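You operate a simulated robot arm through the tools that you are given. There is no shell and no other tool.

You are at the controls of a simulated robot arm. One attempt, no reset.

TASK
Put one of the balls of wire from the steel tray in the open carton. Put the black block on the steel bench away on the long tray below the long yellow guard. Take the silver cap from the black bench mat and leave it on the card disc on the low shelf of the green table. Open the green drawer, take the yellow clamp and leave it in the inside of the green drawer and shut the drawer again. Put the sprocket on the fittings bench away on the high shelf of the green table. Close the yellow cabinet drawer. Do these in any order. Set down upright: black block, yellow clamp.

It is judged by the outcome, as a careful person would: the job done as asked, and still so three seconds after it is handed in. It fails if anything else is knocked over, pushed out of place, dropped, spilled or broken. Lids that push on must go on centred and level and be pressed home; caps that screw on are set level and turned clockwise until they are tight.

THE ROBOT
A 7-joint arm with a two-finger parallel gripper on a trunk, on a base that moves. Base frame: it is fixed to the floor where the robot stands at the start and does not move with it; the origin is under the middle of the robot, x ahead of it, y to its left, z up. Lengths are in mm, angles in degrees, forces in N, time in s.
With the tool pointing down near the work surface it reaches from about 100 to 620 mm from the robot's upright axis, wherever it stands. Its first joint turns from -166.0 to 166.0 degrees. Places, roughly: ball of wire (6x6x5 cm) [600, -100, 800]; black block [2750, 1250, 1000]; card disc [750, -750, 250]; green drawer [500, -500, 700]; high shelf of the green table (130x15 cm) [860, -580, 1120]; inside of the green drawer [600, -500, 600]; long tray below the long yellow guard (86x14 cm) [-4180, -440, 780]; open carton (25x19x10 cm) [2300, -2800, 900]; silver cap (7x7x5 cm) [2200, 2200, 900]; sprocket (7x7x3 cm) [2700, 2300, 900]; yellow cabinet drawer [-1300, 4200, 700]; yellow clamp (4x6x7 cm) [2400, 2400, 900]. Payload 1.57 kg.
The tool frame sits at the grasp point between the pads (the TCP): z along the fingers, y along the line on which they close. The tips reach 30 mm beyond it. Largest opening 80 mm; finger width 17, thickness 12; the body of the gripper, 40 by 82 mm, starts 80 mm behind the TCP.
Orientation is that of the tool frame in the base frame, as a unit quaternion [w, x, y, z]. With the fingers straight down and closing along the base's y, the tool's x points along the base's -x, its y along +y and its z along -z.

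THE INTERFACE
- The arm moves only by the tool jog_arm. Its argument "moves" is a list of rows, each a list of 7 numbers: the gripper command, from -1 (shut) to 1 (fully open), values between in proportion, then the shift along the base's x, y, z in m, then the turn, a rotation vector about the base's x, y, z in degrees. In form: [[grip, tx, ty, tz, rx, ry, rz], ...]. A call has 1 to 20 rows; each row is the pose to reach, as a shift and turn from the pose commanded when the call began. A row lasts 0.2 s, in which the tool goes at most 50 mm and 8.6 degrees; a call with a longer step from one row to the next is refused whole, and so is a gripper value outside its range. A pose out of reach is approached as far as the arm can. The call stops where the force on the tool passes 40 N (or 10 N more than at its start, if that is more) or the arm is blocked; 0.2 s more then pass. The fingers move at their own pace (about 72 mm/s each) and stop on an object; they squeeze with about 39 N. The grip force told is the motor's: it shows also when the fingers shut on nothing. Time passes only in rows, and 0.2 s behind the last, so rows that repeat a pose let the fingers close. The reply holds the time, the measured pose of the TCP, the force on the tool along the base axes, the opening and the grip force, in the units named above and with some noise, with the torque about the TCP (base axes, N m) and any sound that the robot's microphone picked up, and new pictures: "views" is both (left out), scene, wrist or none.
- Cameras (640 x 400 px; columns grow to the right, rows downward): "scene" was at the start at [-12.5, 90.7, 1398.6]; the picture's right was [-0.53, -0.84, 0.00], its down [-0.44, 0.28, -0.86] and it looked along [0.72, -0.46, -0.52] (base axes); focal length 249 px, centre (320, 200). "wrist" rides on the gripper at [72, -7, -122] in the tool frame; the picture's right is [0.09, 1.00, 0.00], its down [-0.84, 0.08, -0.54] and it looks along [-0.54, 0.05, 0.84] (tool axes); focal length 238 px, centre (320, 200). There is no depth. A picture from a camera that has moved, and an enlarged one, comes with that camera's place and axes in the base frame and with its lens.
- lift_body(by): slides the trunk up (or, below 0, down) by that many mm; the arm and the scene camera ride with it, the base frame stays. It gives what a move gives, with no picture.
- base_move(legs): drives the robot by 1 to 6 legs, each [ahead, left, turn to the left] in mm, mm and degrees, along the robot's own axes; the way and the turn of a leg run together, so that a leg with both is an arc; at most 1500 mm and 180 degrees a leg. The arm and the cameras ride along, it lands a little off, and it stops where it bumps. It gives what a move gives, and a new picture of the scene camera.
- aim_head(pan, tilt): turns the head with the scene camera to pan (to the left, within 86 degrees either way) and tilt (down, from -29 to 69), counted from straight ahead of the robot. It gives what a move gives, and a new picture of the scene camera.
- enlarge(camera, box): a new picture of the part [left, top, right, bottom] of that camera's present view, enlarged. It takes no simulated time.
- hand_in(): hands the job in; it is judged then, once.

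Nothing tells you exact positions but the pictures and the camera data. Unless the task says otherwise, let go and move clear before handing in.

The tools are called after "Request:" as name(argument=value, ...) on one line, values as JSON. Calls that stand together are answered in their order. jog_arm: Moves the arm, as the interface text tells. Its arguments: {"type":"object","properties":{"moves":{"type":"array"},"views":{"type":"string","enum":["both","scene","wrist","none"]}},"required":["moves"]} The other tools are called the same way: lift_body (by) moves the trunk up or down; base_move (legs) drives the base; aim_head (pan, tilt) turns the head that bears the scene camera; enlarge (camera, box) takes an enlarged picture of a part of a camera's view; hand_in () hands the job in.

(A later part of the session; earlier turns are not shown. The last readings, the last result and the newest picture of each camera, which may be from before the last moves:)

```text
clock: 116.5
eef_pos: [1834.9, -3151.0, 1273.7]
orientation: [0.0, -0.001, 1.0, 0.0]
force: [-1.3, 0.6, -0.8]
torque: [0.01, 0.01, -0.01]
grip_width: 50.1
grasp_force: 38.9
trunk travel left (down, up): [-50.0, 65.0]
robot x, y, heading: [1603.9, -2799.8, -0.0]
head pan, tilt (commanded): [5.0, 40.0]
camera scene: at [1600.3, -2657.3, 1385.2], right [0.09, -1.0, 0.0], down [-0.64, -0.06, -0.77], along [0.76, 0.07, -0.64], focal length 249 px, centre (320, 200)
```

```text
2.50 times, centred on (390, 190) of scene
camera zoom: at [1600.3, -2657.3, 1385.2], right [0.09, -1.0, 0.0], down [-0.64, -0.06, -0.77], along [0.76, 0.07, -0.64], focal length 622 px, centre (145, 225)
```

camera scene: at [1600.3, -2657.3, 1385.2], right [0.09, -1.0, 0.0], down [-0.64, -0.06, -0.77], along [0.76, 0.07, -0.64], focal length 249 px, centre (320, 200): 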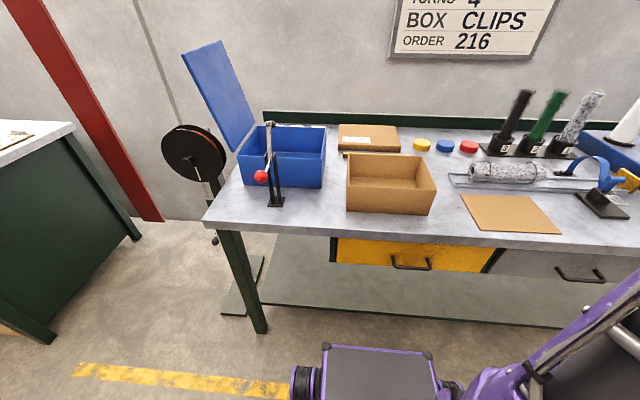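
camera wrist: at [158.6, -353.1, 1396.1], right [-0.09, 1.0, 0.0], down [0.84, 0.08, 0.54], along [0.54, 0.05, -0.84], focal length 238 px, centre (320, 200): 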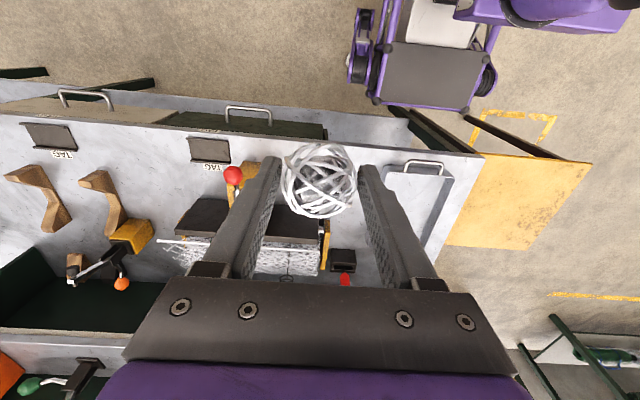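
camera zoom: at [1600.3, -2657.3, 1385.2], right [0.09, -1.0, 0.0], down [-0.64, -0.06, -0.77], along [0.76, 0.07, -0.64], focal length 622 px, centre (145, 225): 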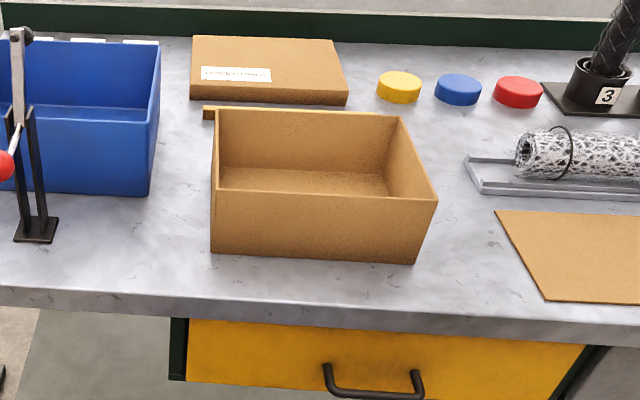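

The carton measures as centre (2278, -2812), rim z≈952, floor ≈857. I'll drive 95 mm closer, then move the arm above it.

Request:
base_move(legs=[[95, 0, 0]])

Request:
enlarge(camera="scene", box=[310, 110, 520, 270])

```text
clock: 117.6
eef_pos: [1928.3, -3151.8, 1274.3]
orientation: [0.0, 0.0, 1.0, 0.0]
force: [-0.7, 0.0, 0.4]
torque: [-0.03, -0.04, 0.0]
grip_width: 50.0
grasp_force: 39.2
trunk travel left (down, up): [-50.0, 65.0]
robot x, y, heading: [1698.9, -2805.8, 0.2]
head pan, tilt (commanded): [5.0, 40.0]
camera scene: at [1694.1, -2657.3, 1385.2], right [0.09, -1.0, 0.0], down [-0.64, -0.06, -0.77], along [0.76, 0.07, -0.64], focal length 249 px, centre (320, 200)
```

scene: 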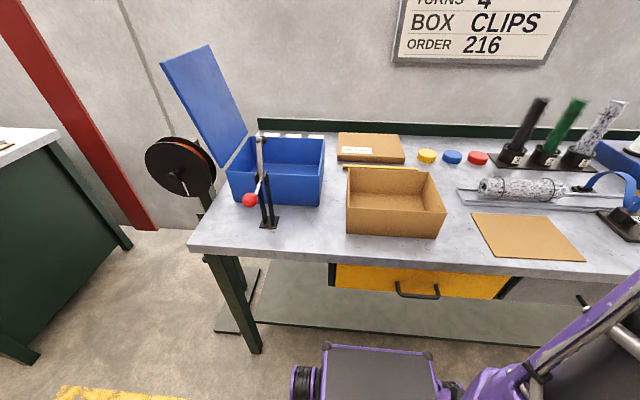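

```text
2.50 times, centred on (415, 190) of scene
camera zoom: at [1694.1, -2657.3, 1385.2], right [0.09, -1.0, 0.0], down [-0.64, -0.06, -0.77], along [0.76, 0.07, -0.64], focal length 622 px, centre (82, 225)
```

zoom: 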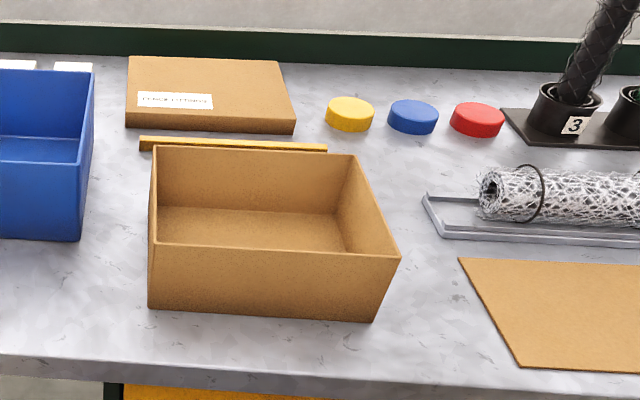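

The geometry is consistent. I'll move the arm over the carton, first across at height, then forward and down.

Request:
jog_arm(moves=[[-1, 0.01, 0.045, 0, 0, 0, 0], [-1, 0.02, 0.09, 0, 0, 0, 0], [-1, 0.035, 0.135, 0, 0, 0, 0], [-1, 0.05, 0.18, 0, 0, 0, 0], [-1, 0.075, 0.22, 0, 0, 0, 0], [-1, 0.105, 0.258, 0, 0, 0, 0], [-1, 0.14, 0.29, 0, 0, 0, 0], [-1, 0.175, 0.315, -0.02, 0, 0, 0], [-1, 0.21, 0.333, -0.045, 0, 0, 0], [-1, 0.25, 0.338, -0.07, 0, 0, 0], [-1, 0.285, 0.338, -0.1, 0, 0, 0], [-1, 0.315, 0.338, -0.135, 0, 0, 0], [-1, 0.335, 0.338, -0.175, 0, 0, 0], [-1, 0.35, 0.338, -0.214, 0, 0, 0], [-1, 0.35, 0.338, -0.214, 0, 0, 0]])

```text
clock: 118.4
eef_pos: [1996.1, -3031.6, 1217.2]
orientation: [-0.079, -0.002, 0.996, 0.03]
force: [-0.6, 0.9, -0.5]
torque: [0.03, 0.01, 0.01]
grip_width: 50.2
grasp_force: 39.3
trunk travel left (down, up): [-50.0, 65.0]
robot x, y, heading: [1697.1, -2804.8, 0.2]
head pan, tilt (commanded): [5.0, 40.0]
stopped in row 4: the arm was blocked; the commanded pose is now the measured one
camera scene: at [1696.7, -2659.2, 1392.0], right [0.07, -1.0, 0.0], down [-0.58, -0.04, -0.81], along [0.81, 0.06, -0.58], focal length 249 px, centre (320, 200)
camera wrist: at [1944.6, -3042.7, 1348.9], right [-0.09, 0.99, 0.07], down [0.91, 0.05, 0.41], along [0.4, 0.1, -0.91], focal length 238 px, centre (320, 200)
```

scene: 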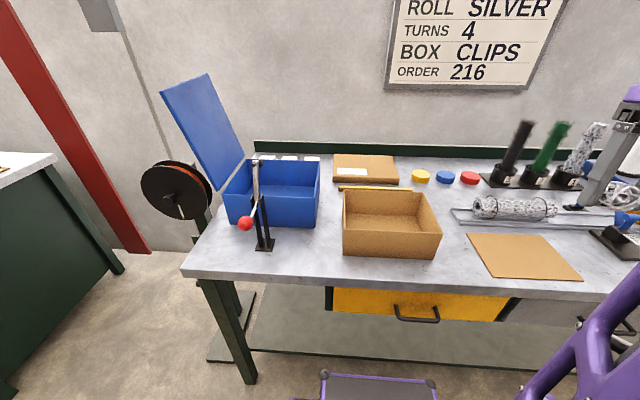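
wrist: 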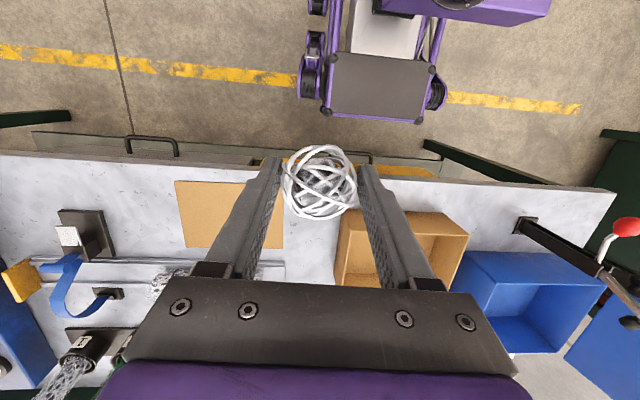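

The arm got blocked partway (probably the folded elbow against the head), tilting the tool about 10°; the ball is still held. I'll move forward, away from the body, and level the tool again.

Request:
aim_head(pan=15, tilt=30)

Request:
jog_arm(moves=[[-1, 0.03, 0, 0, -1, -3, 0], [-1, 0.06, 0, 0, -2, -6, 0], [-1, 0.09, 0, 0, -3.44, -9.05, -0.2], [-1, 0.09, 0, 0, -3.44, -9.05, -0.2]])

```text
clock: 119.1
eef_pos: [1995.5, -3030.3, 1216.7]
orientation: [-0.079, -0.001, 0.996, 0.029]
force: [-0.1, 0.2, 0.3]
torque: [0.0, 0.0, -0.01]
grip_width: 50.1
grasp_force: 39.3
trunk travel left (down, up): [-50.0, 65.0]
robot x, y, heading: [1698.7, -2802.5, -0.0]
head pan, tilt (commanded): [15.0, 30.0]
camera scene: at [1698.9, -2652.2, 1399.9], right [0.14, -0.99, 0.0], down [-0.5, -0.07, -0.86], along [0.85, 0.12, -0.51], focal length 249 px, centre (320, 200)
```

scene: 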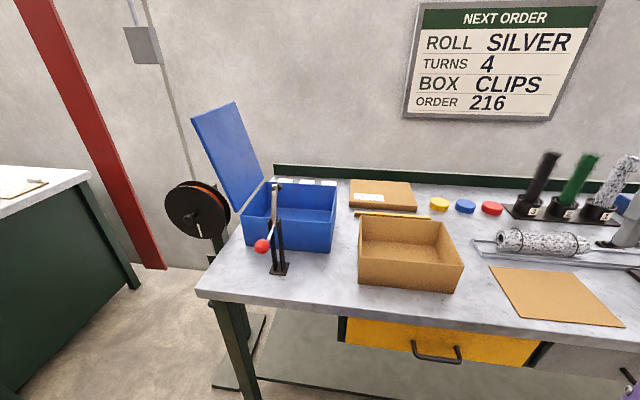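

```text
clock: 120.1
eef_pos: [2085.6, -3027.8, 1219.8]
orientation: [0.001, 0.001, 1.0, -0.002]
force: [0.5, 0.0, -0.5]
torque: [-0.03, 0.03, -0.01]
grip_width: 50.1
grasp_force: 38.7
trunk travel left (down, up): [-50.0, 65.0]
robot x, y, heading: [1699.4, -2806.8, -0.3]
head pan, tilt (commanded): [15.0, 30.0]
camera scene: at [1697.0, -2641.3, 1400.6], right [0.26, -0.97, 0.0], down [-0.48, -0.13, -0.87], along [0.84, 0.22, -0.5], focal length 249 px, centre (320, 200)
camera wrist: at [2014.0, -3032.0, 1341.4], right [-0.09, 1.0, 0.0], down [0.83, 0.08, 0.54], along [0.54, 0.05, -0.84], focal length 238 px, centre (320, 200)
```

scene: 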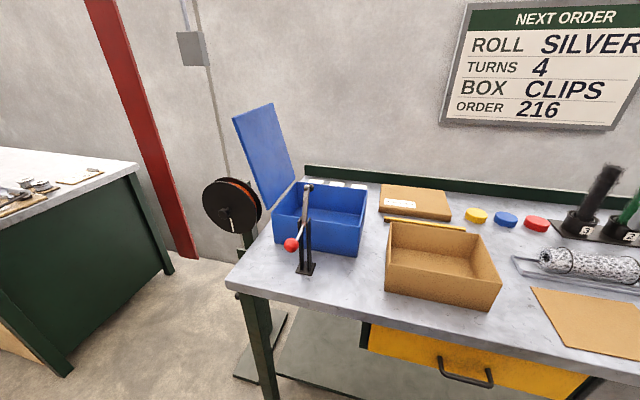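
wrist: 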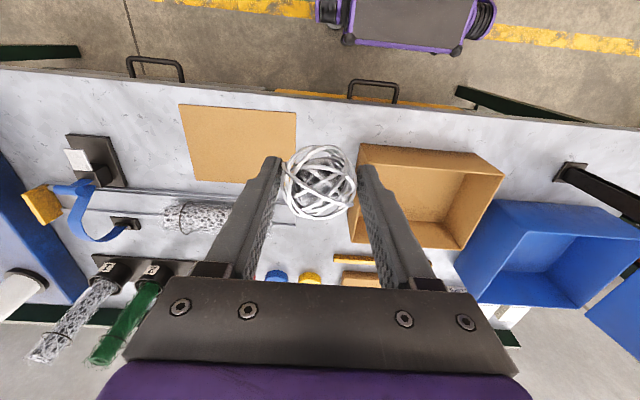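

Tool is level again and clear. Now moving over the carton centre.

Request:
jog_arm(moves=[[-1, 0.035, 0.025, -0.01, 0, 0, 0], [-1, 0.07, 0.05, -0.025, 0, 0, 0], [-1, 0.1, 0.08, -0.04, 0, 0, 0], [-1, 0.13, 0.11, -0.055, 0, 0, 0], [-1, 0.155, 0.145, -0.075, 0, 0, 0], [-1, 0.175, 0.18, -0.1, 0, 0, 0], [-1, 0.19, 0.21, -0.13, 0, 0, 0], [-1, 0.192, 0.216, -0.16, 0, 0, 0], [-1, 0.192, 0.216, -0.16, 0, 0, 0]])

```text
clock: 122.1
eef_pos: [2278.3, -2813.8, 1058.2]
orientation: [0.0, 0.001, 1.0, 0.0]
force: [-0.3, 0.0, -0.7]
torque: [-0.01, 0.03, -0.03]
grip_width: 50.2
grasp_force: 39.3
trunk travel left (down, up): [-50.0, 65.0]
robot x, y, heading: [1697.6, -2803.0, 0.1]
head pan, tilt (commanded): [15.0, 30.0]
camera scene: at [1697.0, -2641.3, 1400.5], right [0.26, -0.97, 0.0], down [-0.48, -0.13, -0.87], along [0.84, 0.22, -0.5], focal length 249 px, centre (320, 200)
camera wrist: at [2206.4, -2816.9, 1180.5], right [-0.09, 1.0, 0.0], down [0.84, 0.08, 0.54], along [0.54, 0.05, -0.84], focal length 238 px, centre (320, 200)
```

scene: 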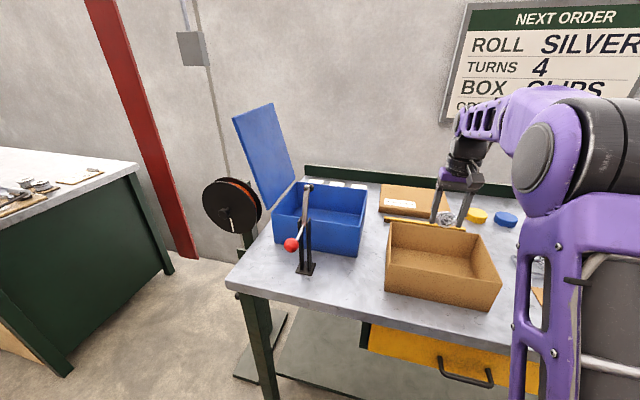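
wrist: 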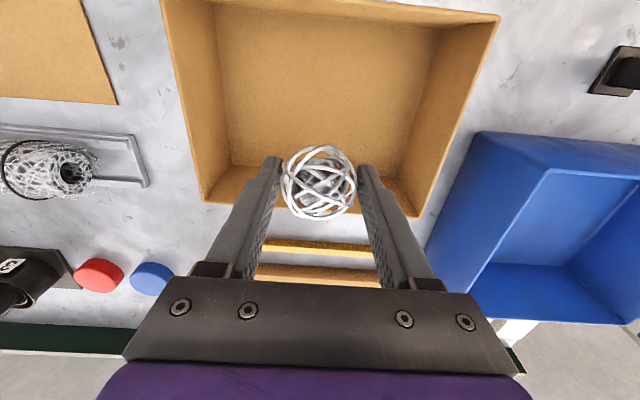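

The wrist view confirms the ball is above the carton's centre (2277, -2811). I'll lower it to the floor of the carton and release.

Request:
jog_arm(moves=[[-1, 0, 0, -0.045, 0, 0, 0], [-1, 0, 0, -0.09, 0, 0, 0], [-1, 0, 0, -0.125, 0, 0, 0], [-1, 0, 0, -0.145, 0, 0, 0], [-1, 0, 0, -0.155, 0, 0, 0], [-1, 0, 0, -0.158, 0, 0, 0], [-1, 0, 0, -0.16, 0, 0, 0]])

```text
clock: 123.7
eef_pos: [2278.5, -2813.4, 900.0]
orientation: [0.004, 0.001, 1.0, -0.002]
force: [-1.4, -0.5, 15.3]
torque: [-0.39, 0.09, -0.02]
grip_width: 50.1
grasp_force: 38.9
trunk travel left (down, up): [-50.0, 65.0]
robot x, y, heading: [1697.0, -2804.4, -0.3]
head pan, tilt (commanded): [15.0, 30.0]
camera scene: at [1695.7, -2641.2, 1400.9], right [0.26, -0.97, 0.0], down [-0.48, -0.13, -0.87], along [0.84, 0.22, -0.5], focal length 249 px, centre (320, 200)
camera wrist: at [2205.4, -2817.7, 1022.9], right [-0.09, 1.0, 0.0], down [0.83, 0.08, 0.55], along [0.55, 0.05, -0.84], focal length 238 px, centre (320, 200)
```

scene: 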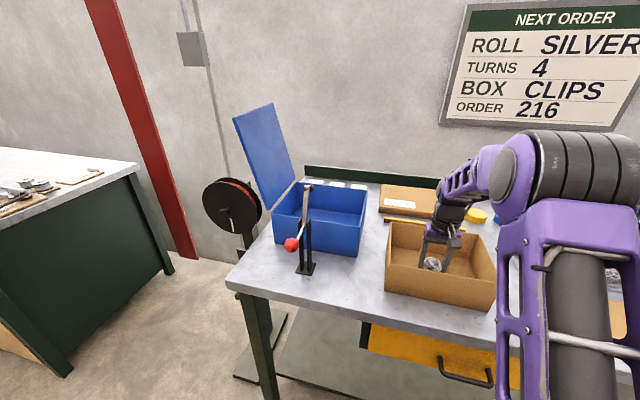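
wrist: 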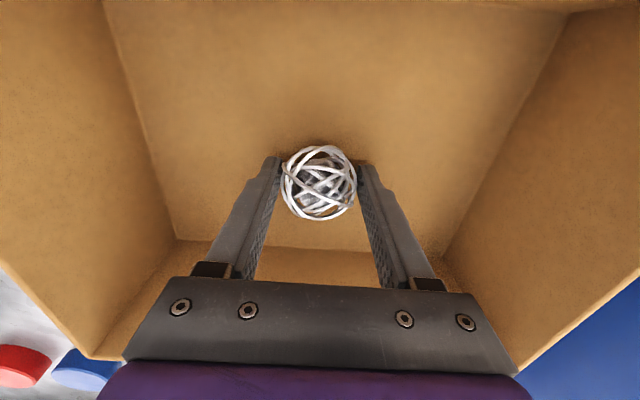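

The ball is touching the carton floor (15 N upward). I'll ease up 2 mm, release and rise straight up.

Request:
jog_arm(moves=[[-1, 0, 0, 0.002, 0, 0, 0], [0.6, 0, 0, 0.002, 0, 0, 0], [1, 0, 0, 0.002, 0, 0, 0], [1, 0, 0, 0.002, 0, 0, 0], [1, 0, 0, 0.04, 0, 0, 0], [1, 0, 0, 0.085, 0, 0, 0], [1, 0, 0, 0.13, 0, 0, 0], [1, 0, 0, 0.175, 0, 0, 0], [1, 0, 0, 0.175, 0, 0, 0]])

```text
clock: 125.7
eef_pos: [2278.1, -2814.0, 1073.7]
orientation: [0.0, 0.001, 1.0, -0.002]
force: [-0.4, 0.3, 0.4]
torque: [0.01, -0.01, -0.02]
grip_width: 79.9
grasp_force: 0.2
trunk travel left (down, up): [-50.0, 65.0]
robot x, y, heading: [1696.9, -2800.1, 0.0]
head pan, tilt (commanded): [15.0, 30.0]
camera scene: at [1696.8, -2641.3, 1400.5], right [0.26, -0.97, 0.0], down [-0.48, -0.13, -0.87], along [0.84, 0.22, -0.5], focal length 249 px, centre (320, 200)
camera wrist: at [2206.6, -2817.4, 1197.1], right [-0.09, 1.0, 0.0], down [0.84, 0.08, 0.54], along [0.54, 0.05, -0.84], focal length 238 px, centre (320, 200)
```

scene: 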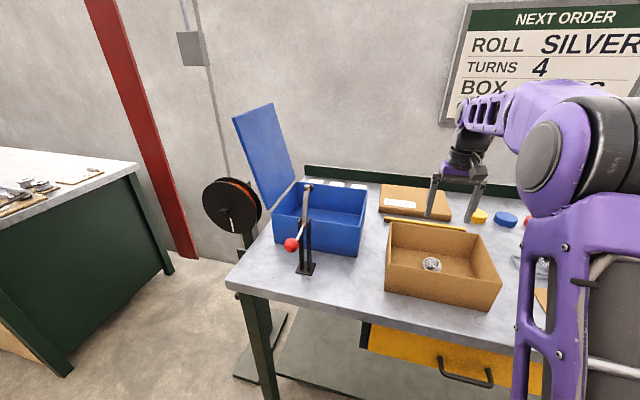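
wrist: 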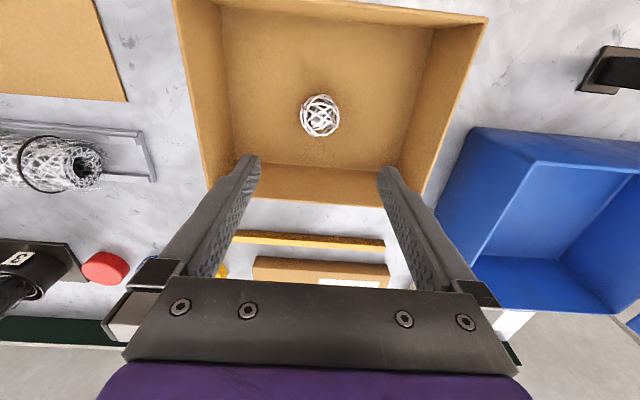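

The ball is in the carton. I'll retract the arm to the carry pose and drive back left toward the gap between the two benches.

Request:
jog_arm(moves=[[1, -0.02, -0.03, 0.03, 0, 0, 0], [1, -0.04, -0.06, 0.06, 0, 0, 0], [1, -0.065, -0.09, 0.085, 0, 0, 0], [1, -0.095, -0.12, 0.105, 0, 0, 0], [1, -0.125, -0.15, 0.12, 0, 0, 0], [1, -0.16, -0.18, 0.135, 0, 0, 0], [1, -0.195, -0.21, 0.15, 0, 0, 0], [1, -0.23, -0.235, 0.165, 0, 0, 0], [1, -0.265, -0.255, 0.18, 0, 0, 0], [1, -0.295, -0.28, 0.19, 0, 0, 0], [1, -0.32, -0.31, 0.195, 0, 0, 0], [1, -0.35, -0.337, 0.199, 0, 0, 0], [1, -0.35, -0.337, 0.199, 0, 0, 0]], views="none")

Request:
base_move(legs=[[-250, 0, 0], [0, 1400, 0], [0, 1400, 0], [0, 1200, 0]])

```text
clock: 128.5
eef_pos: [1926.2, -3151.1, 1271.9]
orientation: [0.002, 0.0, 1.0, -0.001]
force: [-1.0, 0.0, -0.1]
torque: [0.0, -0.01, 0.03]
grip_width: 79.8
grasp_force: 0.1
trunk travel left (down, up): [-50.0, 65.0]
robot x, y, heading: [1697.7, -2803.4, -0.1]
head pan, tilt (commanded): [15.0, 30.0]
```

```text
clock: 168.4
eef_pos: [1673.3, 872.0, 1271.2]
orientation: [0.0, -0.001, 1.0, -0.002]
force: [-0.2, -0.1, 0.2]
torque: [0.02, 0.0, -0.01]
grip_width: 79.7
grasp_force: 0.0
trunk travel left (down, up): [-50.0, 65.0]
robot x, y, heading: [1443.3, 1217.3, 0.2]
head pan, tilt (commanded): [15.0, 30.0]
camera scene: at [1441.4, 1380.2, 1400.6], right [0.26, -0.97, 0.0], down [-0.48, -0.13, -0.87], along [0.84, 0.23, -0.5], focal length 249 px, centre (320, 200)
```

scene: 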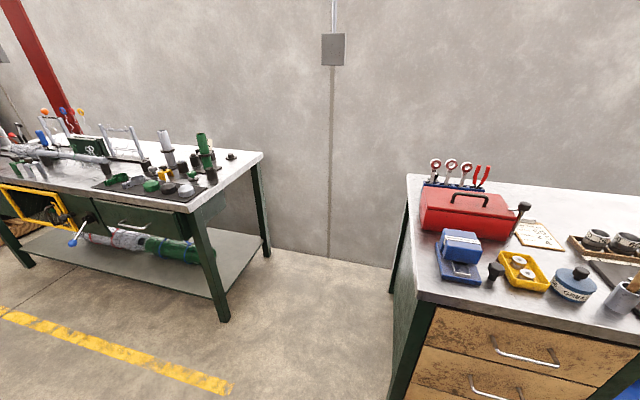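

I'm back near the gap between the benches. I'll move left to line up with the gap and look at the left bench's right end.

Request:
base_move(legs=[[0, 480, 0]])

Request:
aim_head(pan=20, tilt=30)

Request:
enlarge(camera="scene", box=[140, 60, 400, 230])

Request:
aim_head(pan=-10, tilt=30)

Request:
enlarge(camera="scene", box=[300, 100, 500, 230])

```text
clock: 173.5
eef_pos: [1671.6, 1350.1, 1271.0]
orientation: [0.0, 0.0, 1.0, -0.001]
force: [0.5, -0.4, 0.2]
torque: [-0.02, -0.03, 0.0]
grip_width: 80.1
grasp_force: 0.1
trunk travel left (down, up): [-50.0, 65.0]
robot x, y, heading: [1443.8, 1695.4, -0.1]
head pan, tilt (commanded): [15.0, 30.0]
camera scene: at [1441.1, 1858.9, 1400.6], right [0.26, -0.97, 0.0], down [-0.48, -0.13, -0.87], along [0.84, 0.22, -0.5], focal length 249 px, centre (320, 200)
```

scene: 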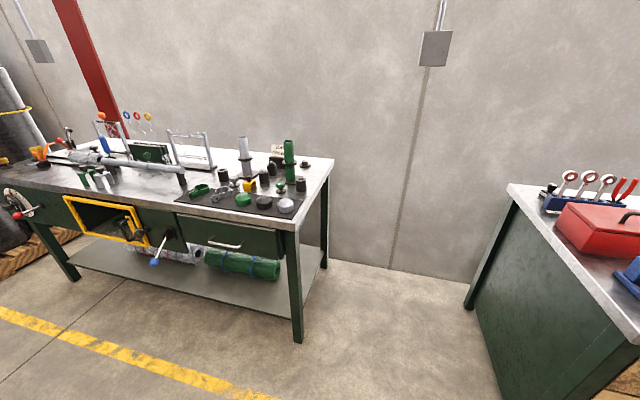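

```text
clock: 174.2
eef_pos: [1671.6, 1350.3, 1272.5]
orientation: [0.001, 0.0, 1.0, -0.001]
force: [-0.1, -0.5, 0.9]
torque: [-0.03, 0.01, 0.02]
grip_width: 79.9
grasp_force: 0.0
trunk travel left (down, up): [-50.0, 65.0]
robot x, y, heading: [1440.9, 1699.1, -0.1]
head pan, tilt (commanded): [20.0, 30.0]
camera scene: at [1438.7, 1866.4, 1400.6], right [0.34, -0.94, 0.0], down [-0.47, -0.17, -0.87], along [0.81, 0.3, -0.5], focal length 249 px, centre (320, 200)
```

scene: 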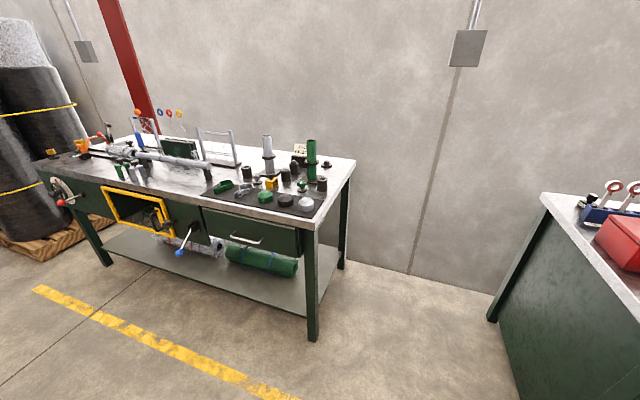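

```text
2.35 times, centred on (270, 145) of scene
camera zoom: at [1438.7, 1866.4, 1400.6], right [0.34, -0.94, 0.0], down [-0.47, -0.17, -0.87], along [0.81, 0.3, -0.5], focal length 586 px, centre (438, 329)
```

zoom: 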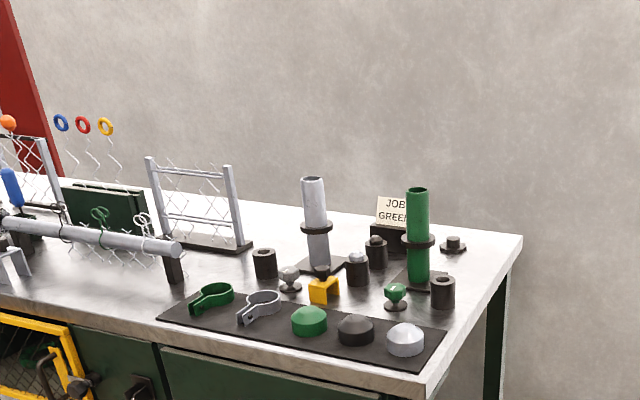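

```text
clock: 175.1
eef_pos: [1671.7, 1349.9, 1271.5]
orientation: [0.001, -0.001, 1.0, -0.001]
force: [-0.7, 0.4, 0.4]
torque: [0.0, 0.03, 0.0]
grip_width: 79.5
grasp_force: 0.1
trunk travel left (down, up): [-50.0, 65.0]
robot x, y, heading: [1442.0, 1694.9, 0.1]
head pan, tilt (commanded): [-10.0, 30.0]
camera scene: at [1442.8, 1819.8, 1400.6], right [-0.17, -0.98, 0.0], down [-0.49, 0.09, -0.87], along [0.85, -0.15, -0.5], focal length 249 px, centre (320, 200)
```

scene: 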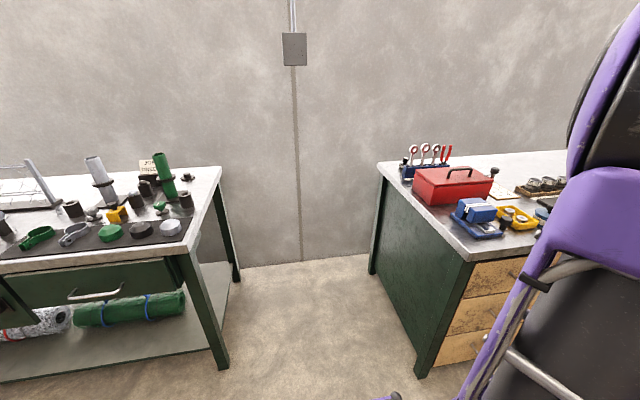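

```text
3.08 times, centred on (400, 165) of scene
camera zoom: at [1442.8, 1819.8, 1400.6], right [-0.17, -0.98, 0.0], down [-0.49, 0.09, -0.87], along [0.85, -0.15, -0.5], focal length 766 px, centre (74, 308)
```

zoom: 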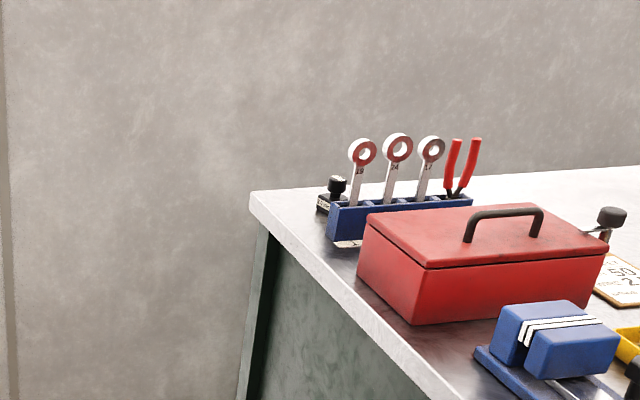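

The silver cap is near (2253, 2223), the yellow clamp near (2342, 2435), the sprocket near (2713, 2291) on the left bench; the black block is at the back-left corner of the steel bench near (2620, 1146). I'll fetch the silver cap first, approaching from the bench front.

Request:
base_move(legs=[[0, 535, 0], [350, 0, 0]])

Request:
aim_head(pan=5, tilt=45)

Request:
enlarge(camera="scene", box=[200, 100, 440, 250])

```text
clock: 182.6
eef_pos: [2023.5, 1880.9, 1271.8]
orientation: [0.002, 0.002, 1.0, 0.0]
force: [-1.1, -0.2, 0.7]
torque: [-0.02, -0.02, 0.02]
grip_width: 79.7
grasp_force: 0.0
trunk travel left (down, up): [-50.0, 65.0]
robot x, y, heading: [1793.6, 2227.3, -0.2]
head pan, tilt (commanded): [-10.0, 30.0]
camera scene: at [1796.0, 2352.5, 1400.6], right [-0.18, -0.98, 0.0], down [-0.49, 0.09, -0.87], along [0.85, -0.15, -0.5], focal length 249 px, centre (320, 200)
```

scene: 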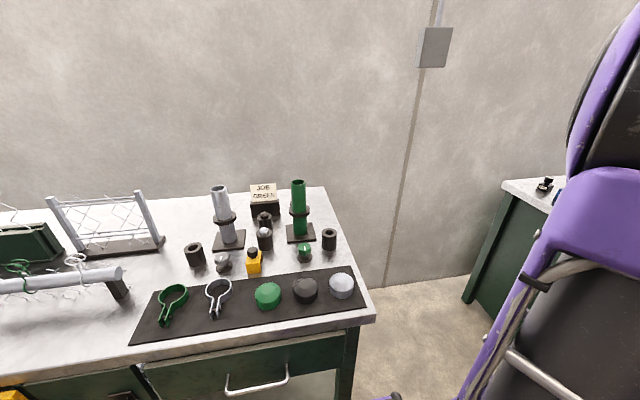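

```text
clock: 183.4
eef_pos: [2023.6, 1882.9, 1271.2]
orientation: [0.002, 0.002, 1.0, -0.001]
force: [-0.4, 0.3, 0.3]
torque: [0.01, -0.02, -0.02]
grip_width: 80.0
grasp_force: 0.1
trunk travel left (down, up): [-50.0, 65.0]
robot x, y, heading: [1796.5, 2230.7, 0.1]
head pan, tilt (commanded): [5.0, 45.0]
camera scene: at [1788.1, 2375.3, 1378.0], right [0.08, -1.0, 0.0], down [-0.7, -0.06, -0.71], along [0.71, 0.06, -0.71], focal length 249 px, centre (320, 200)
```

scene: 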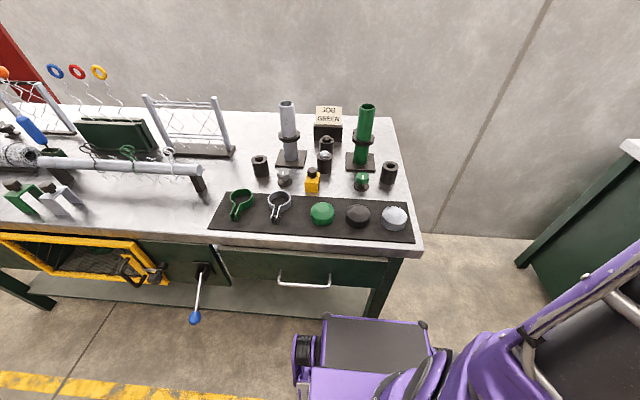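

```text
2.67 times, centred on (320, 175) of scene
camera zoom: at [1788.1, 2375.3, 1378.0], right [0.08, -1.0, 0.0], down [-0.7, -0.06, -0.71], along [0.71, 0.06, -0.71], focal length 664 px, centre (320, 267)
```

zoom: 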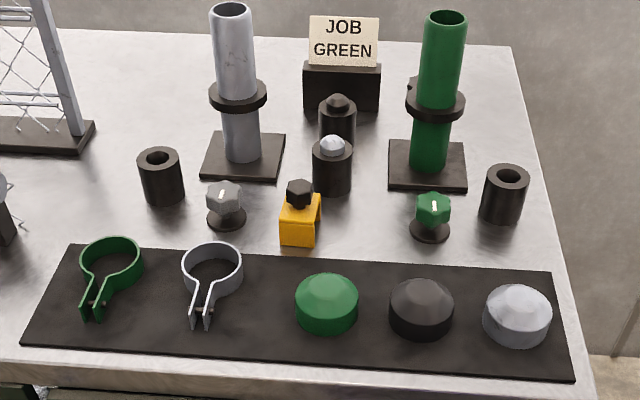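

The silver cap is at the mat's right end, about (2236, 2216). I'll bring the arm over it and check with the wrist camera.

Request:
aim_head(pan=20, tilt=35)

Request:
jog_arm(moves=[[1, 0.03, 0.035, 0, 0, 0, 0], [1, 0.06, 0.07, 0, 0, 0, 0], [1, 0.09, 0.105, 0, 0, 0, 0], [1, 0.12, 0.135, -0.02, 0, 0, 0], [1, 0.147, 0.162, -0.045, 0, 0, 0], [1, 0.172, 0.19, -0.07, 0, 0, 0], [1, 0.19, 0.22, -0.1, 0, 0, 0], [1, 0.204, 0.255, -0.13, 0, 0, 0], [1, 0.21, 0.295, -0.155, 0, 0, 0], [1, 0.212, 0.333, -0.18, 0, 0, 0], [1, 0.212, 0.333, -0.21, 0, 0, 0], [1, 0.212, 0.333, -0.21, 0, 0, 0]])

```text
clock: 184.2
eef_pos: [2024.5, 1882.3, 1271.3]
orientation: [0.002, 0.001, 1.0, -0.001]
force: [0.1, 0.6, 0.2]
torque: [0.01, 0.04, 0.02]
grip_width: 80.0
grasp_force: 0.1
trunk travel left (down, up): [-50.0, 65.0]
robot x, y, heading: [1797.0, 2226.9, 0.0]
head pan, tilt (commanded): [20.0, 35.0]
camera scene: at [1789.9, 2398.3, 1392.7], right [0.34, -0.94, 0.0], down [-0.54, -0.19, -0.82], along [0.77, 0.28, -0.57], focal length 249 px, centre (320, 200)
```

scene: 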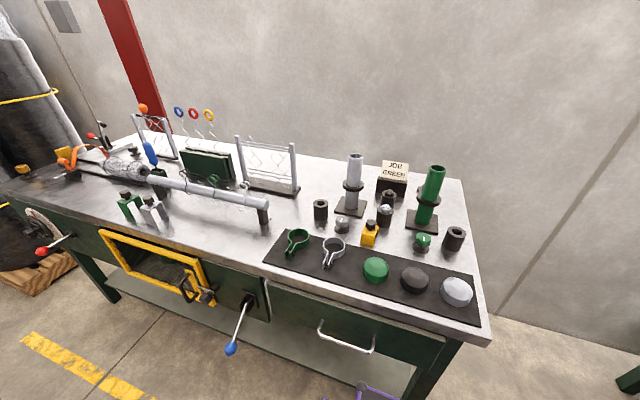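

```text
clock: 186.8
eef_pos: [2237.5, 2216.3, 1060.8]
orientation: [0.001, 0.001, 1.0, -0.001]
force: [-0.8, -0.3, 0.2]
torque: [0.01, -0.01, -0.02]
grip_width: 80.2
grasp_force: 0.1
trunk travel left (down, up): [-50.0, 65.0]
robot x, y, heading: [1791.4, 2231.2, -0.2]
head pan, tilt (commanded): [20.0, 35.0]
camera scene: at [1789.9, 2398.4, 1392.8], right [0.34, -0.94, 0.0], down [-0.54, -0.2, -0.82], along [0.77, 0.28, -0.57], focal length 249 px, centre (320, 200)
camera wrist: at [2164.3, 2211.8, 1183.9], right [-0.09, 1.0, 0.0], down [0.84, 0.08, 0.54], along [0.54, 0.05, -0.84], focal length 238 px, centre (320, 200)
```

scene: 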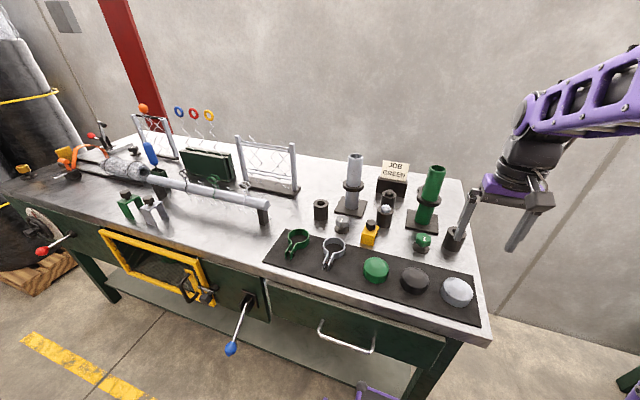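
wrist: 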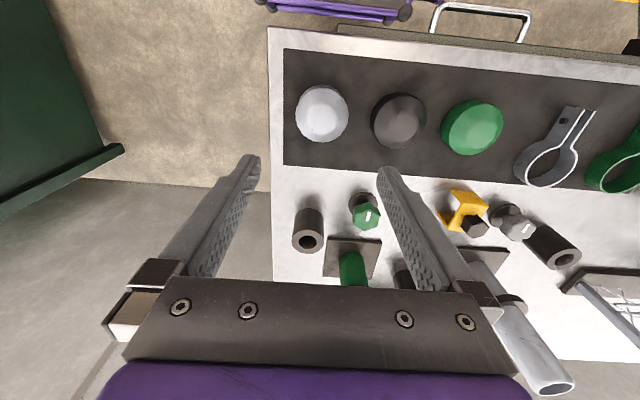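

Both views agree the cap is at about (2235, 2218). Before picking it, I need to know what tool pitch the arm can use at the low shelf height, so I'll back into free space and test the low reach.

Request:
base_move(legs=[[-600, 0, 0]])

Request:
jog_arm(moves=[[1, 0.02, 0.005, -0.04, 0, -7.5, 0], [1, 0.04, 0.01, -0.08, 0, -15, 0], [1, 0.06, 0.015, -0.12, 0, -22.5, 0], [1, 0.08, 0.015, -0.16, 0, -30, 0], [1, 0.1, 0.015, -0.2, 0, -37.5, 0], [1, 0.12, 0.015, -0.24, 0, -45, 0], [1, 0.124, 0.015, -0.285, 0, -45, 0], [1, 0.124, 0.015, -0.33, 0, -45, 0], [1, 0.124, 0.015, -0.375, 0, -45, 0], [1, 0.124, 0.015, -0.42, 0, -45, 0], [1, 0.124, 0.015, -0.465, 0, -45, 0], [1, 0.124, 0.015, -0.51, 0, -45, 0]])

```text
clock: 190.2
eef_pos: [1637.8, 2217.3, 1061.5]
orientation: [0.001, 0.0, 1.0, 0.0]
force: [0.4, -0.6, 0.7]
torque: [0.04, -0.01, -0.03]
grip_width: 79.8
grasp_force: 0.0
trunk travel left (down, up): [-50.0, 65.0]
robot x, y, heading: [1198.5, 2228.9, 0.2]
head pan, tilt (commanded): [20.0, 35.0]
camera scene: at [1191.3, 2398.9, 1392.8], right [0.34, -0.94, 0.0], down [-0.54, -0.2, -0.82], along [0.77, 0.28, -0.57], focal length 249 px, centre (320, 200)
```

scene: 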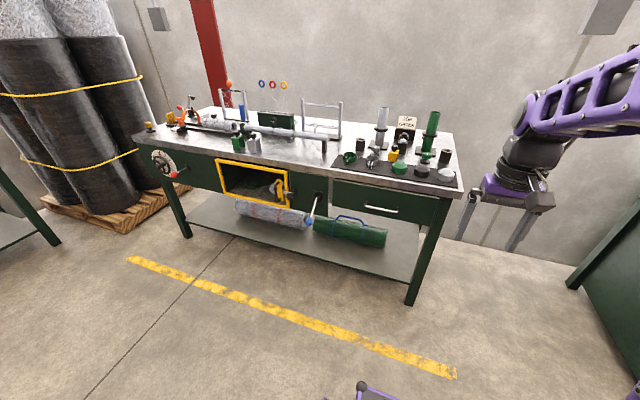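

```text
clock: 192.8
eef_pos: [1761.5, 2230.6, 551.2]
orientation: [0.385, 0.0, 0.923, -0.001]
force: [1.5, -0.4, 0.3]
torque: [-0.01, 0.01, -0.01]
grip_width: 79.9
grasp_force: 0.1
trunk travel left (down, up): [-50.0, 65.0]
robot x, y, heading: [1196.3, 2231.0, -0.2]
head pan, tilt (commanded): [20.0, 35.0]
camera scene: at [1191.1, 2398.9, 1392.8], right [0.34, -0.94, 0.0], down [-0.54, -0.2, -0.82], along [0.77, 0.28, -0.57], focal length 249 px, centre (320, 200)
camera wrist: at [1625.4, 2227.8, 587.8], right [-0.06, 1.0, -0.07], down [0.2, 0.08, 0.98], along [0.98, 0.05, -0.21], focal length 238 px, centre (320, 200)
```

scene: 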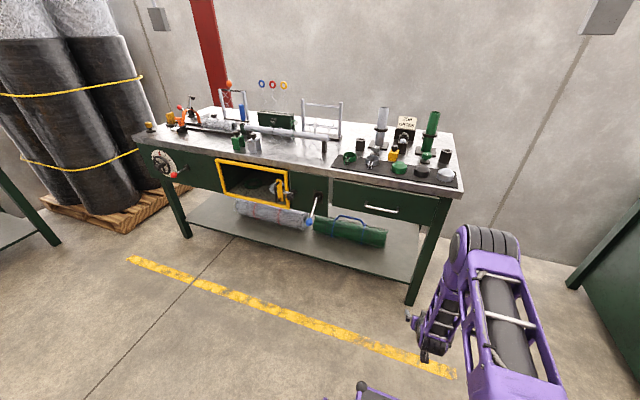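
wrist: 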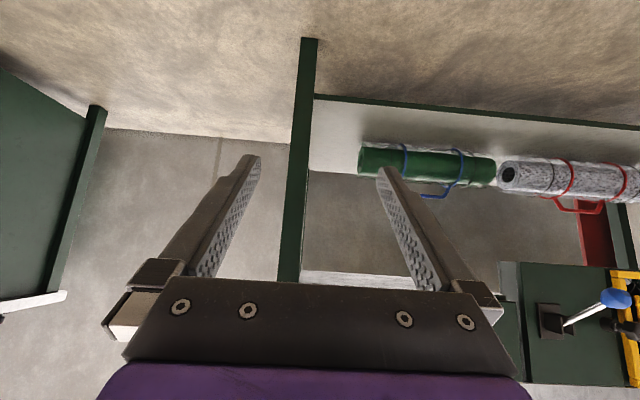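

Reached z=551 with 45° pitch easily. Continuing lower to test the shelf height.

Request:
jog_arm(moves=[[1, 0, 0, -0.045, 0, 0, 0], [1, 0, 0, -0.09, 0, 0, 0], [1, 0, 0, -0.135, 0, 0, 0], [1, 0, 0, -0.18, 0, 0, 0], [1, 0, 0, -0.225, 0, 0, 0], [1, 0, 0, -0.26, 0, 0, 0], [1, 0, 0, -0.26, 0, 0, 0]])

```text
clock: 194.3
eef_pos: [1759.4, 2231.6, 338.5]
orientation: [0.383, 0.001, 0.924, -0.001]
force: [-0.1, -0.5, 0.0]
torque: [-0.02, 0.05, 0.01]
grip_width: 79.8
grasp_force: 0.0
out of reach, approached as far as the arm can: row 5, 6, 7
trunk travel left (down, up): [-50.0, 65.0]
robot x, y, heading: [1194.7, 2231.3, -0.1]
head pan, tilt (commanded): [20.0, 35.0]
camera scene: at [1191.3, 2398.9, 1392.8], right [0.34, -0.94, 0.0], down [-0.54, -0.2, -0.82], along [0.77, 0.28, -0.57], focal length 249 px, centre (320, 200)
camera wrist: at [1624.2, 2227.1, 374.3], right [-0.06, 1.0, -0.07], down [0.21, 0.08, 0.98], along [0.98, 0.05, -0.21], focal length 238 px, centre (320, 200)
```

scene: 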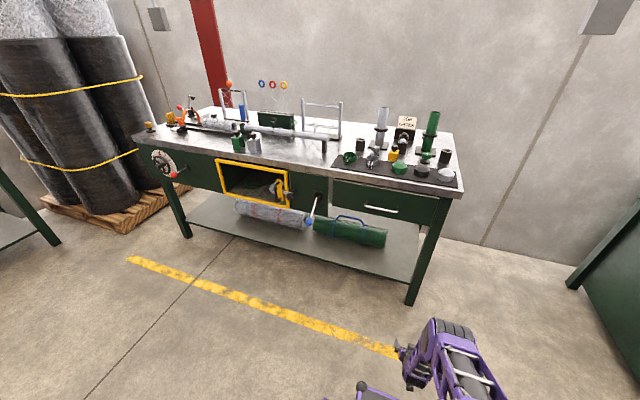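
wrist: 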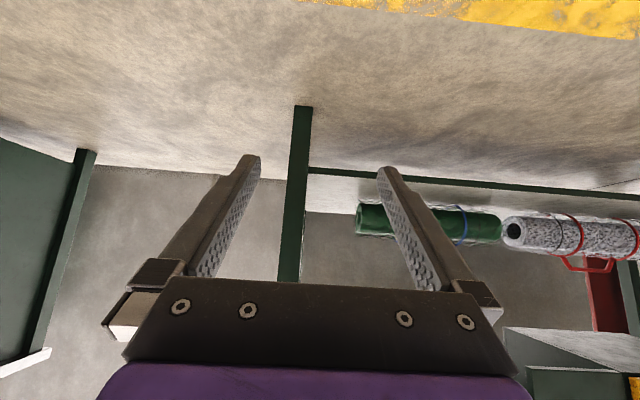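

With 45° pitch the arm gets to about z=338 at 565 mm, so lowering the trunk 50 mm makes the low shelf feasible from the table's back. I'll keep this 45° pitch for gripping the cap: raise the arm, then drive to approach the cap from the front-right so the fingers clear the neighbouring black cap.

Request:
jog_arm(moves=[[1, 0, 0, 0.05, 0, 0, 0], [1, 0, 0, 0.1, 0, 0, 0], [1, -0.01, 0, 0.145, 0, 0, 0], [1, -0.02, 0, 0.19, 0, 0, 0], [1, -0.03, 0, 0.235, 0, 0, 0], [1, -0.04, 0, 0.28, 0, 0, 0], [1, -0.05, 0, 0.325, 0, 0, 0], [1, -0.06, 0, 0.37, 0, 0, 0], [1, -0.07, 0, 0.415, 0, 0, 0], [1, -0.08, 0, 0.46, 0, 0, 0], [1, -0.09, 0, 0.505, 0, 0, 0], [1, -0.1, 0, 0.55, 0, 0, 0], [1, -0.11, 0, 0.595, 0, 0, 0], [1, -0.12, 0, 0.64, 0, 0, 0], [1, -0.13, 0, 0.685, 0, 0, 0], [1, -0.14, 0, 0.73, 0, 0, 0], [1, -0.14, 0, 0.73, 0, 0, 0]], views="none")

Request:
base_move(legs=[[0, -230, 0], [550, 0, 0]])

```text
clock: 197.8
eef_pos: [1619.9, 2230.6, 986.0]
orientation: [0.29, 0.007, 0.957, 0.007]
force: [-0.3, 0.3, 0.4]
torque: [0.02, -0.02, 0.04]
grip_width: 79.9
grasp_force: 0.1
trunk travel left (down, up): [-50.0, 65.0]
robot x, y, heading: [1197.1, 2232.8, 0.1]
head pan, tilt (commanded): [20.0, 35.0]
stopped in row 17: the arm was blocked; the commanded pose is now the measured one
```

```text
clock: 203.4
eef_pos: [2173.3, 2004.4, 983.3]
orientation: [0.289, 0.003, 0.957, 0.008]
force: [0.9, -0.4, 0.4]
torque: [-0.01, -0.02, 0.05]
grip_width: 80.0
grasp_force: 0.0
trunk travel left (down, up): [-50.0, 65.0]
robot x, y, heading: [1754.3, 2003.2, 0.2]
head pan, tilt (commanded): [20.0, 35.0]
camera scene: at [1748.8, 2120.8, 1401.7], right [-0.21, -0.98, 0.0], down [-0.48, 0.1, -0.87], along [0.85, -0.18, -0.49], focal length 249 px, centre (320, 200)
```

scene: 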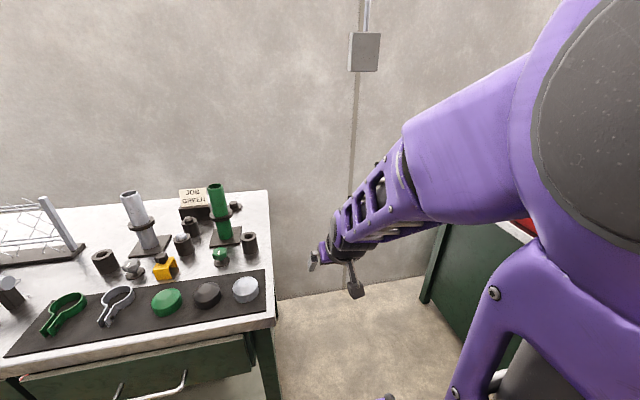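

The elbow again pushed against the head as the arm came in close, so I should keep the arm more extended when high. I'll extend forward into the gap and restore the 45° pitch.

Request:
jog_arm(moves=[[1, 0.045, 0, 0, 0, -5.7, 0], [1, 0.09, 0, 0, 0, -11.4, 0], [1, 0.09, 0, 0, 0, -11.4, 0]], views="none")

Request:
aim_head(pan=20, tilt=35)

```text
clock: 204.2
eef_pos: [2264.4, 2005.9, 984.9]
orientation: [0.384, 0.003, 0.923, 0.008]
force: [-0.5, 0.2, 0.2]
torque: [0.02, -0.04, 0.03]
grip_width: 80.0
grasp_force: 0.0
trunk travel left (down, up): [-50.0, 65.0]
robot x, y, heading: [1750.4, 1998.3, 0.6]
head pan, tilt (commanded): [20.0, 35.0]
```

```text
clock: 204.8
eef_pos: [2263.1, 2006.1, 985.1]
orientation: [0.384, 0.001, 0.923, 0.009]
force: [0.0, -0.1, -0.4]
torque: [0.01, 0.0, 0.01]
grip_width: 79.9
grasp_force: 0.1
trunk travel left (down, up): [-50.0, 65.0]
robot x, y, heading: [1752.4, 2003.5, 0.4]
head pan, tilt (commanded): [20.0, 35.0]
camera scene: at [1742.7, 2170.4, 1392.8], right [0.35, -0.94, 0.0], down [-0.54, -0.2, -0.82], along [0.77, 0.29, -0.57], focal length 249 px, centre (320, 200)
```

scene: 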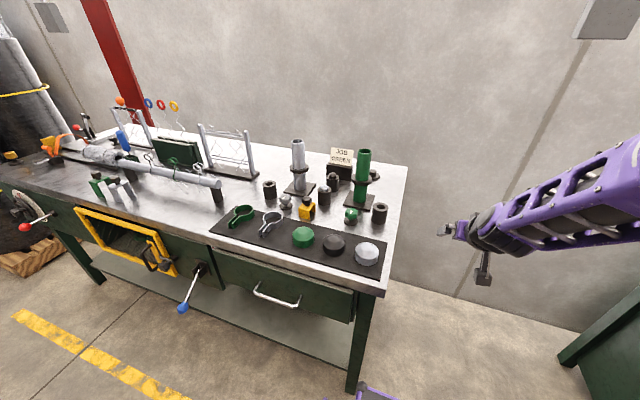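

The robot is at the bench's front-right with the tool pitched 45°. I'll swing the tool over the silver cap, yawed 25°, and check with both cameras.

Request:
jog_arm(moves=[[1, -0.008, 0.041, 0, 0, 0, 5], [1, -0.016, 0.082, 0, 0, 0, 10], [1, -0.024, 0.124, 0, 0, 0, 15], [1, -0.032, 0.166, 0, 0, 0, 20], [1, -0.04, 0.207, 0, 0, 0, 25], [1, -0.04, 0.207, -0.03, 0, 0, 25], [1, -0.04, 0.207, -0.03, 0, 0, 25]])

Request:
enlarge(camera="scene", box=[280, 150, 480, 300])

```text
clock: 206.4
eef_pos: [2222.5, 2211.5, 954.3]
orientation: [0.371, -0.199, 0.902, 0.092]
force: [0.3, -0.1, 0.1]
torque: [-0.01, 0.02, 0.01]
grip_width: 80.2
grasp_force: 0.1
trunk travel left (down, up): [-50.0, 65.0]
robot x, y, heading: [1750.4, 2001.9, 0.4]
head pan, tilt (commanded): [20.0, 35.0]
camera scene: at [1742.8, 2170.4, 1392.8], right [0.35, -0.94, 0.0], down [-0.54, -0.2, -0.82], along [0.77, 0.29, -0.57], focal length 249 px, centre (320, 200)
camera wrist: at [2102.0, 2149.2, 990.4], right [-0.48, 0.87, -0.05], down [0.16, 0.14, 0.98], along [0.86, 0.46, -0.21], focal length 238 px, centre (320, 200)
```

scene: 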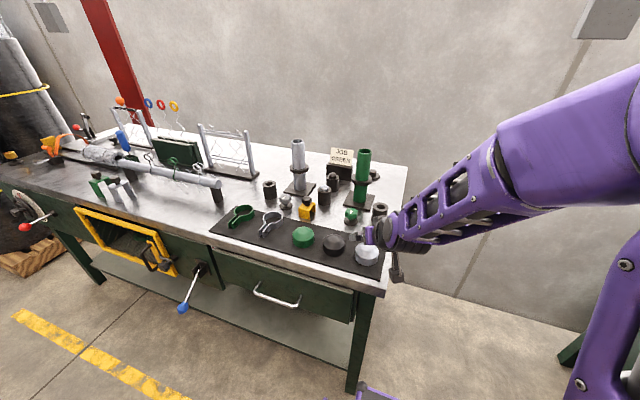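
wrist: 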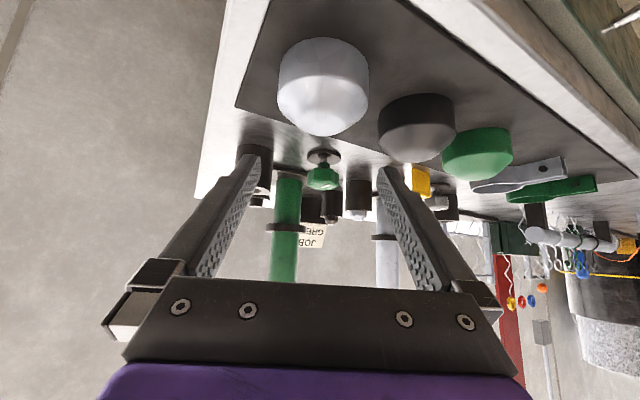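

```text
2.67 times, centred on (380, 225) of scene
camera zoom: at [1742.8, 2170.4, 1392.8], right [0.35, -0.94, 0.0], down [-0.54, -0.2, -0.82], along [0.77, 0.29, -0.57], focal length 664 px, centre (160, 133)
```

zoom: 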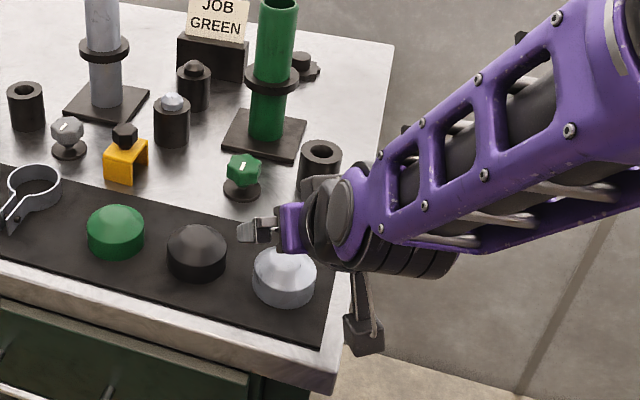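

The cap is laterally centred between the fingers (about 1 mm off) at (2238, 2220). I'll shift forward 4 mm and descend most of the way to check clearance.

Request:
jog_arm(moves=[[1, 0.0036, 0.0017, -0.015, 0, 0, 0], [1, 0.0036, 0.0017, -0.03, 0, 0, 0], [1, 0.0036, 0.0017, -0.045, 0, 0, 0], [1, 0.0036, 0.0017, -0.045, 0, 0, 0]])

Request:
enlarge(camera="scene", box=[300, 170, 460, 290])

```text
clock: 207.4
eef_pos: [2224.6, 2212.3, 909.1]
orientation: [0.372, -0.198, 0.902, 0.091]
force: [0.4, -0.9, -0.3]
torque: [0.01, -0.04, 0.0]
grip_width: 80.0
grasp_force: 0.1
trunk travel left (down, up): [-50.0, 65.0]
robot x, y, heading: [1752.4, 2003.9, 0.4]
head pan, tilt (commanded): [20.0, 35.0]
camera scene: at [1742.7, 2170.4, 1392.8], right [0.35, -0.94, 0.0], down [-0.54, -0.2, -0.82], along [0.77, 0.29, -0.57], focal length 249 px, centre (320, 200)
camera wrist: at [2105.4, 2150.5, 945.4], right [-0.48, 0.87, -0.05], down [0.16, 0.14, 0.98], along [0.86, 0.46, -0.21], focal length 238 px, centre (320, 200)
```

scene: 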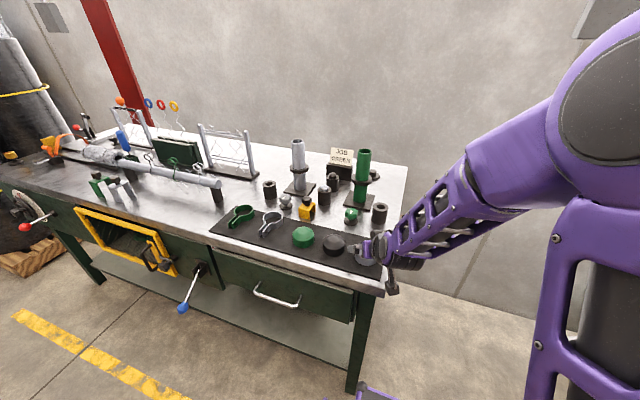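
wrist: 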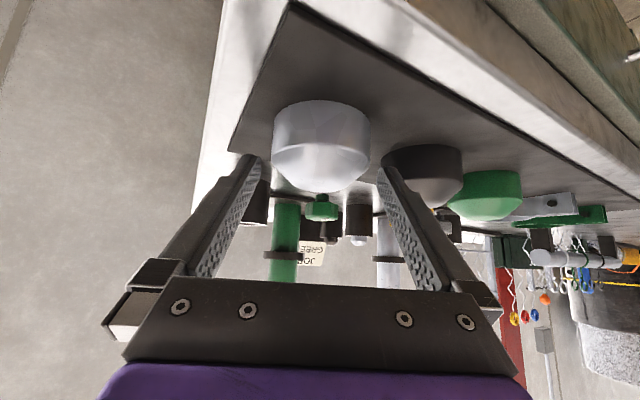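

```text
3.33 times, centred on (380, 230) of scene
camera zoom: at [1742.7, 2170.4, 1392.8], right [0.35, -0.94, 0.0], down [-0.54, -0.2, -0.82], along [0.77, 0.29, -0.57], focal length 830 px, centre (120, 100)
```

zoom: 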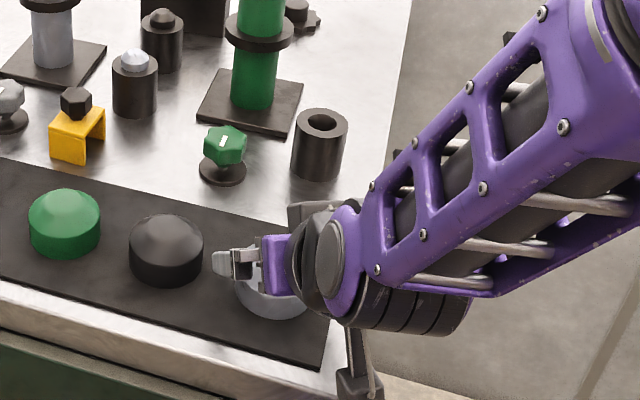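

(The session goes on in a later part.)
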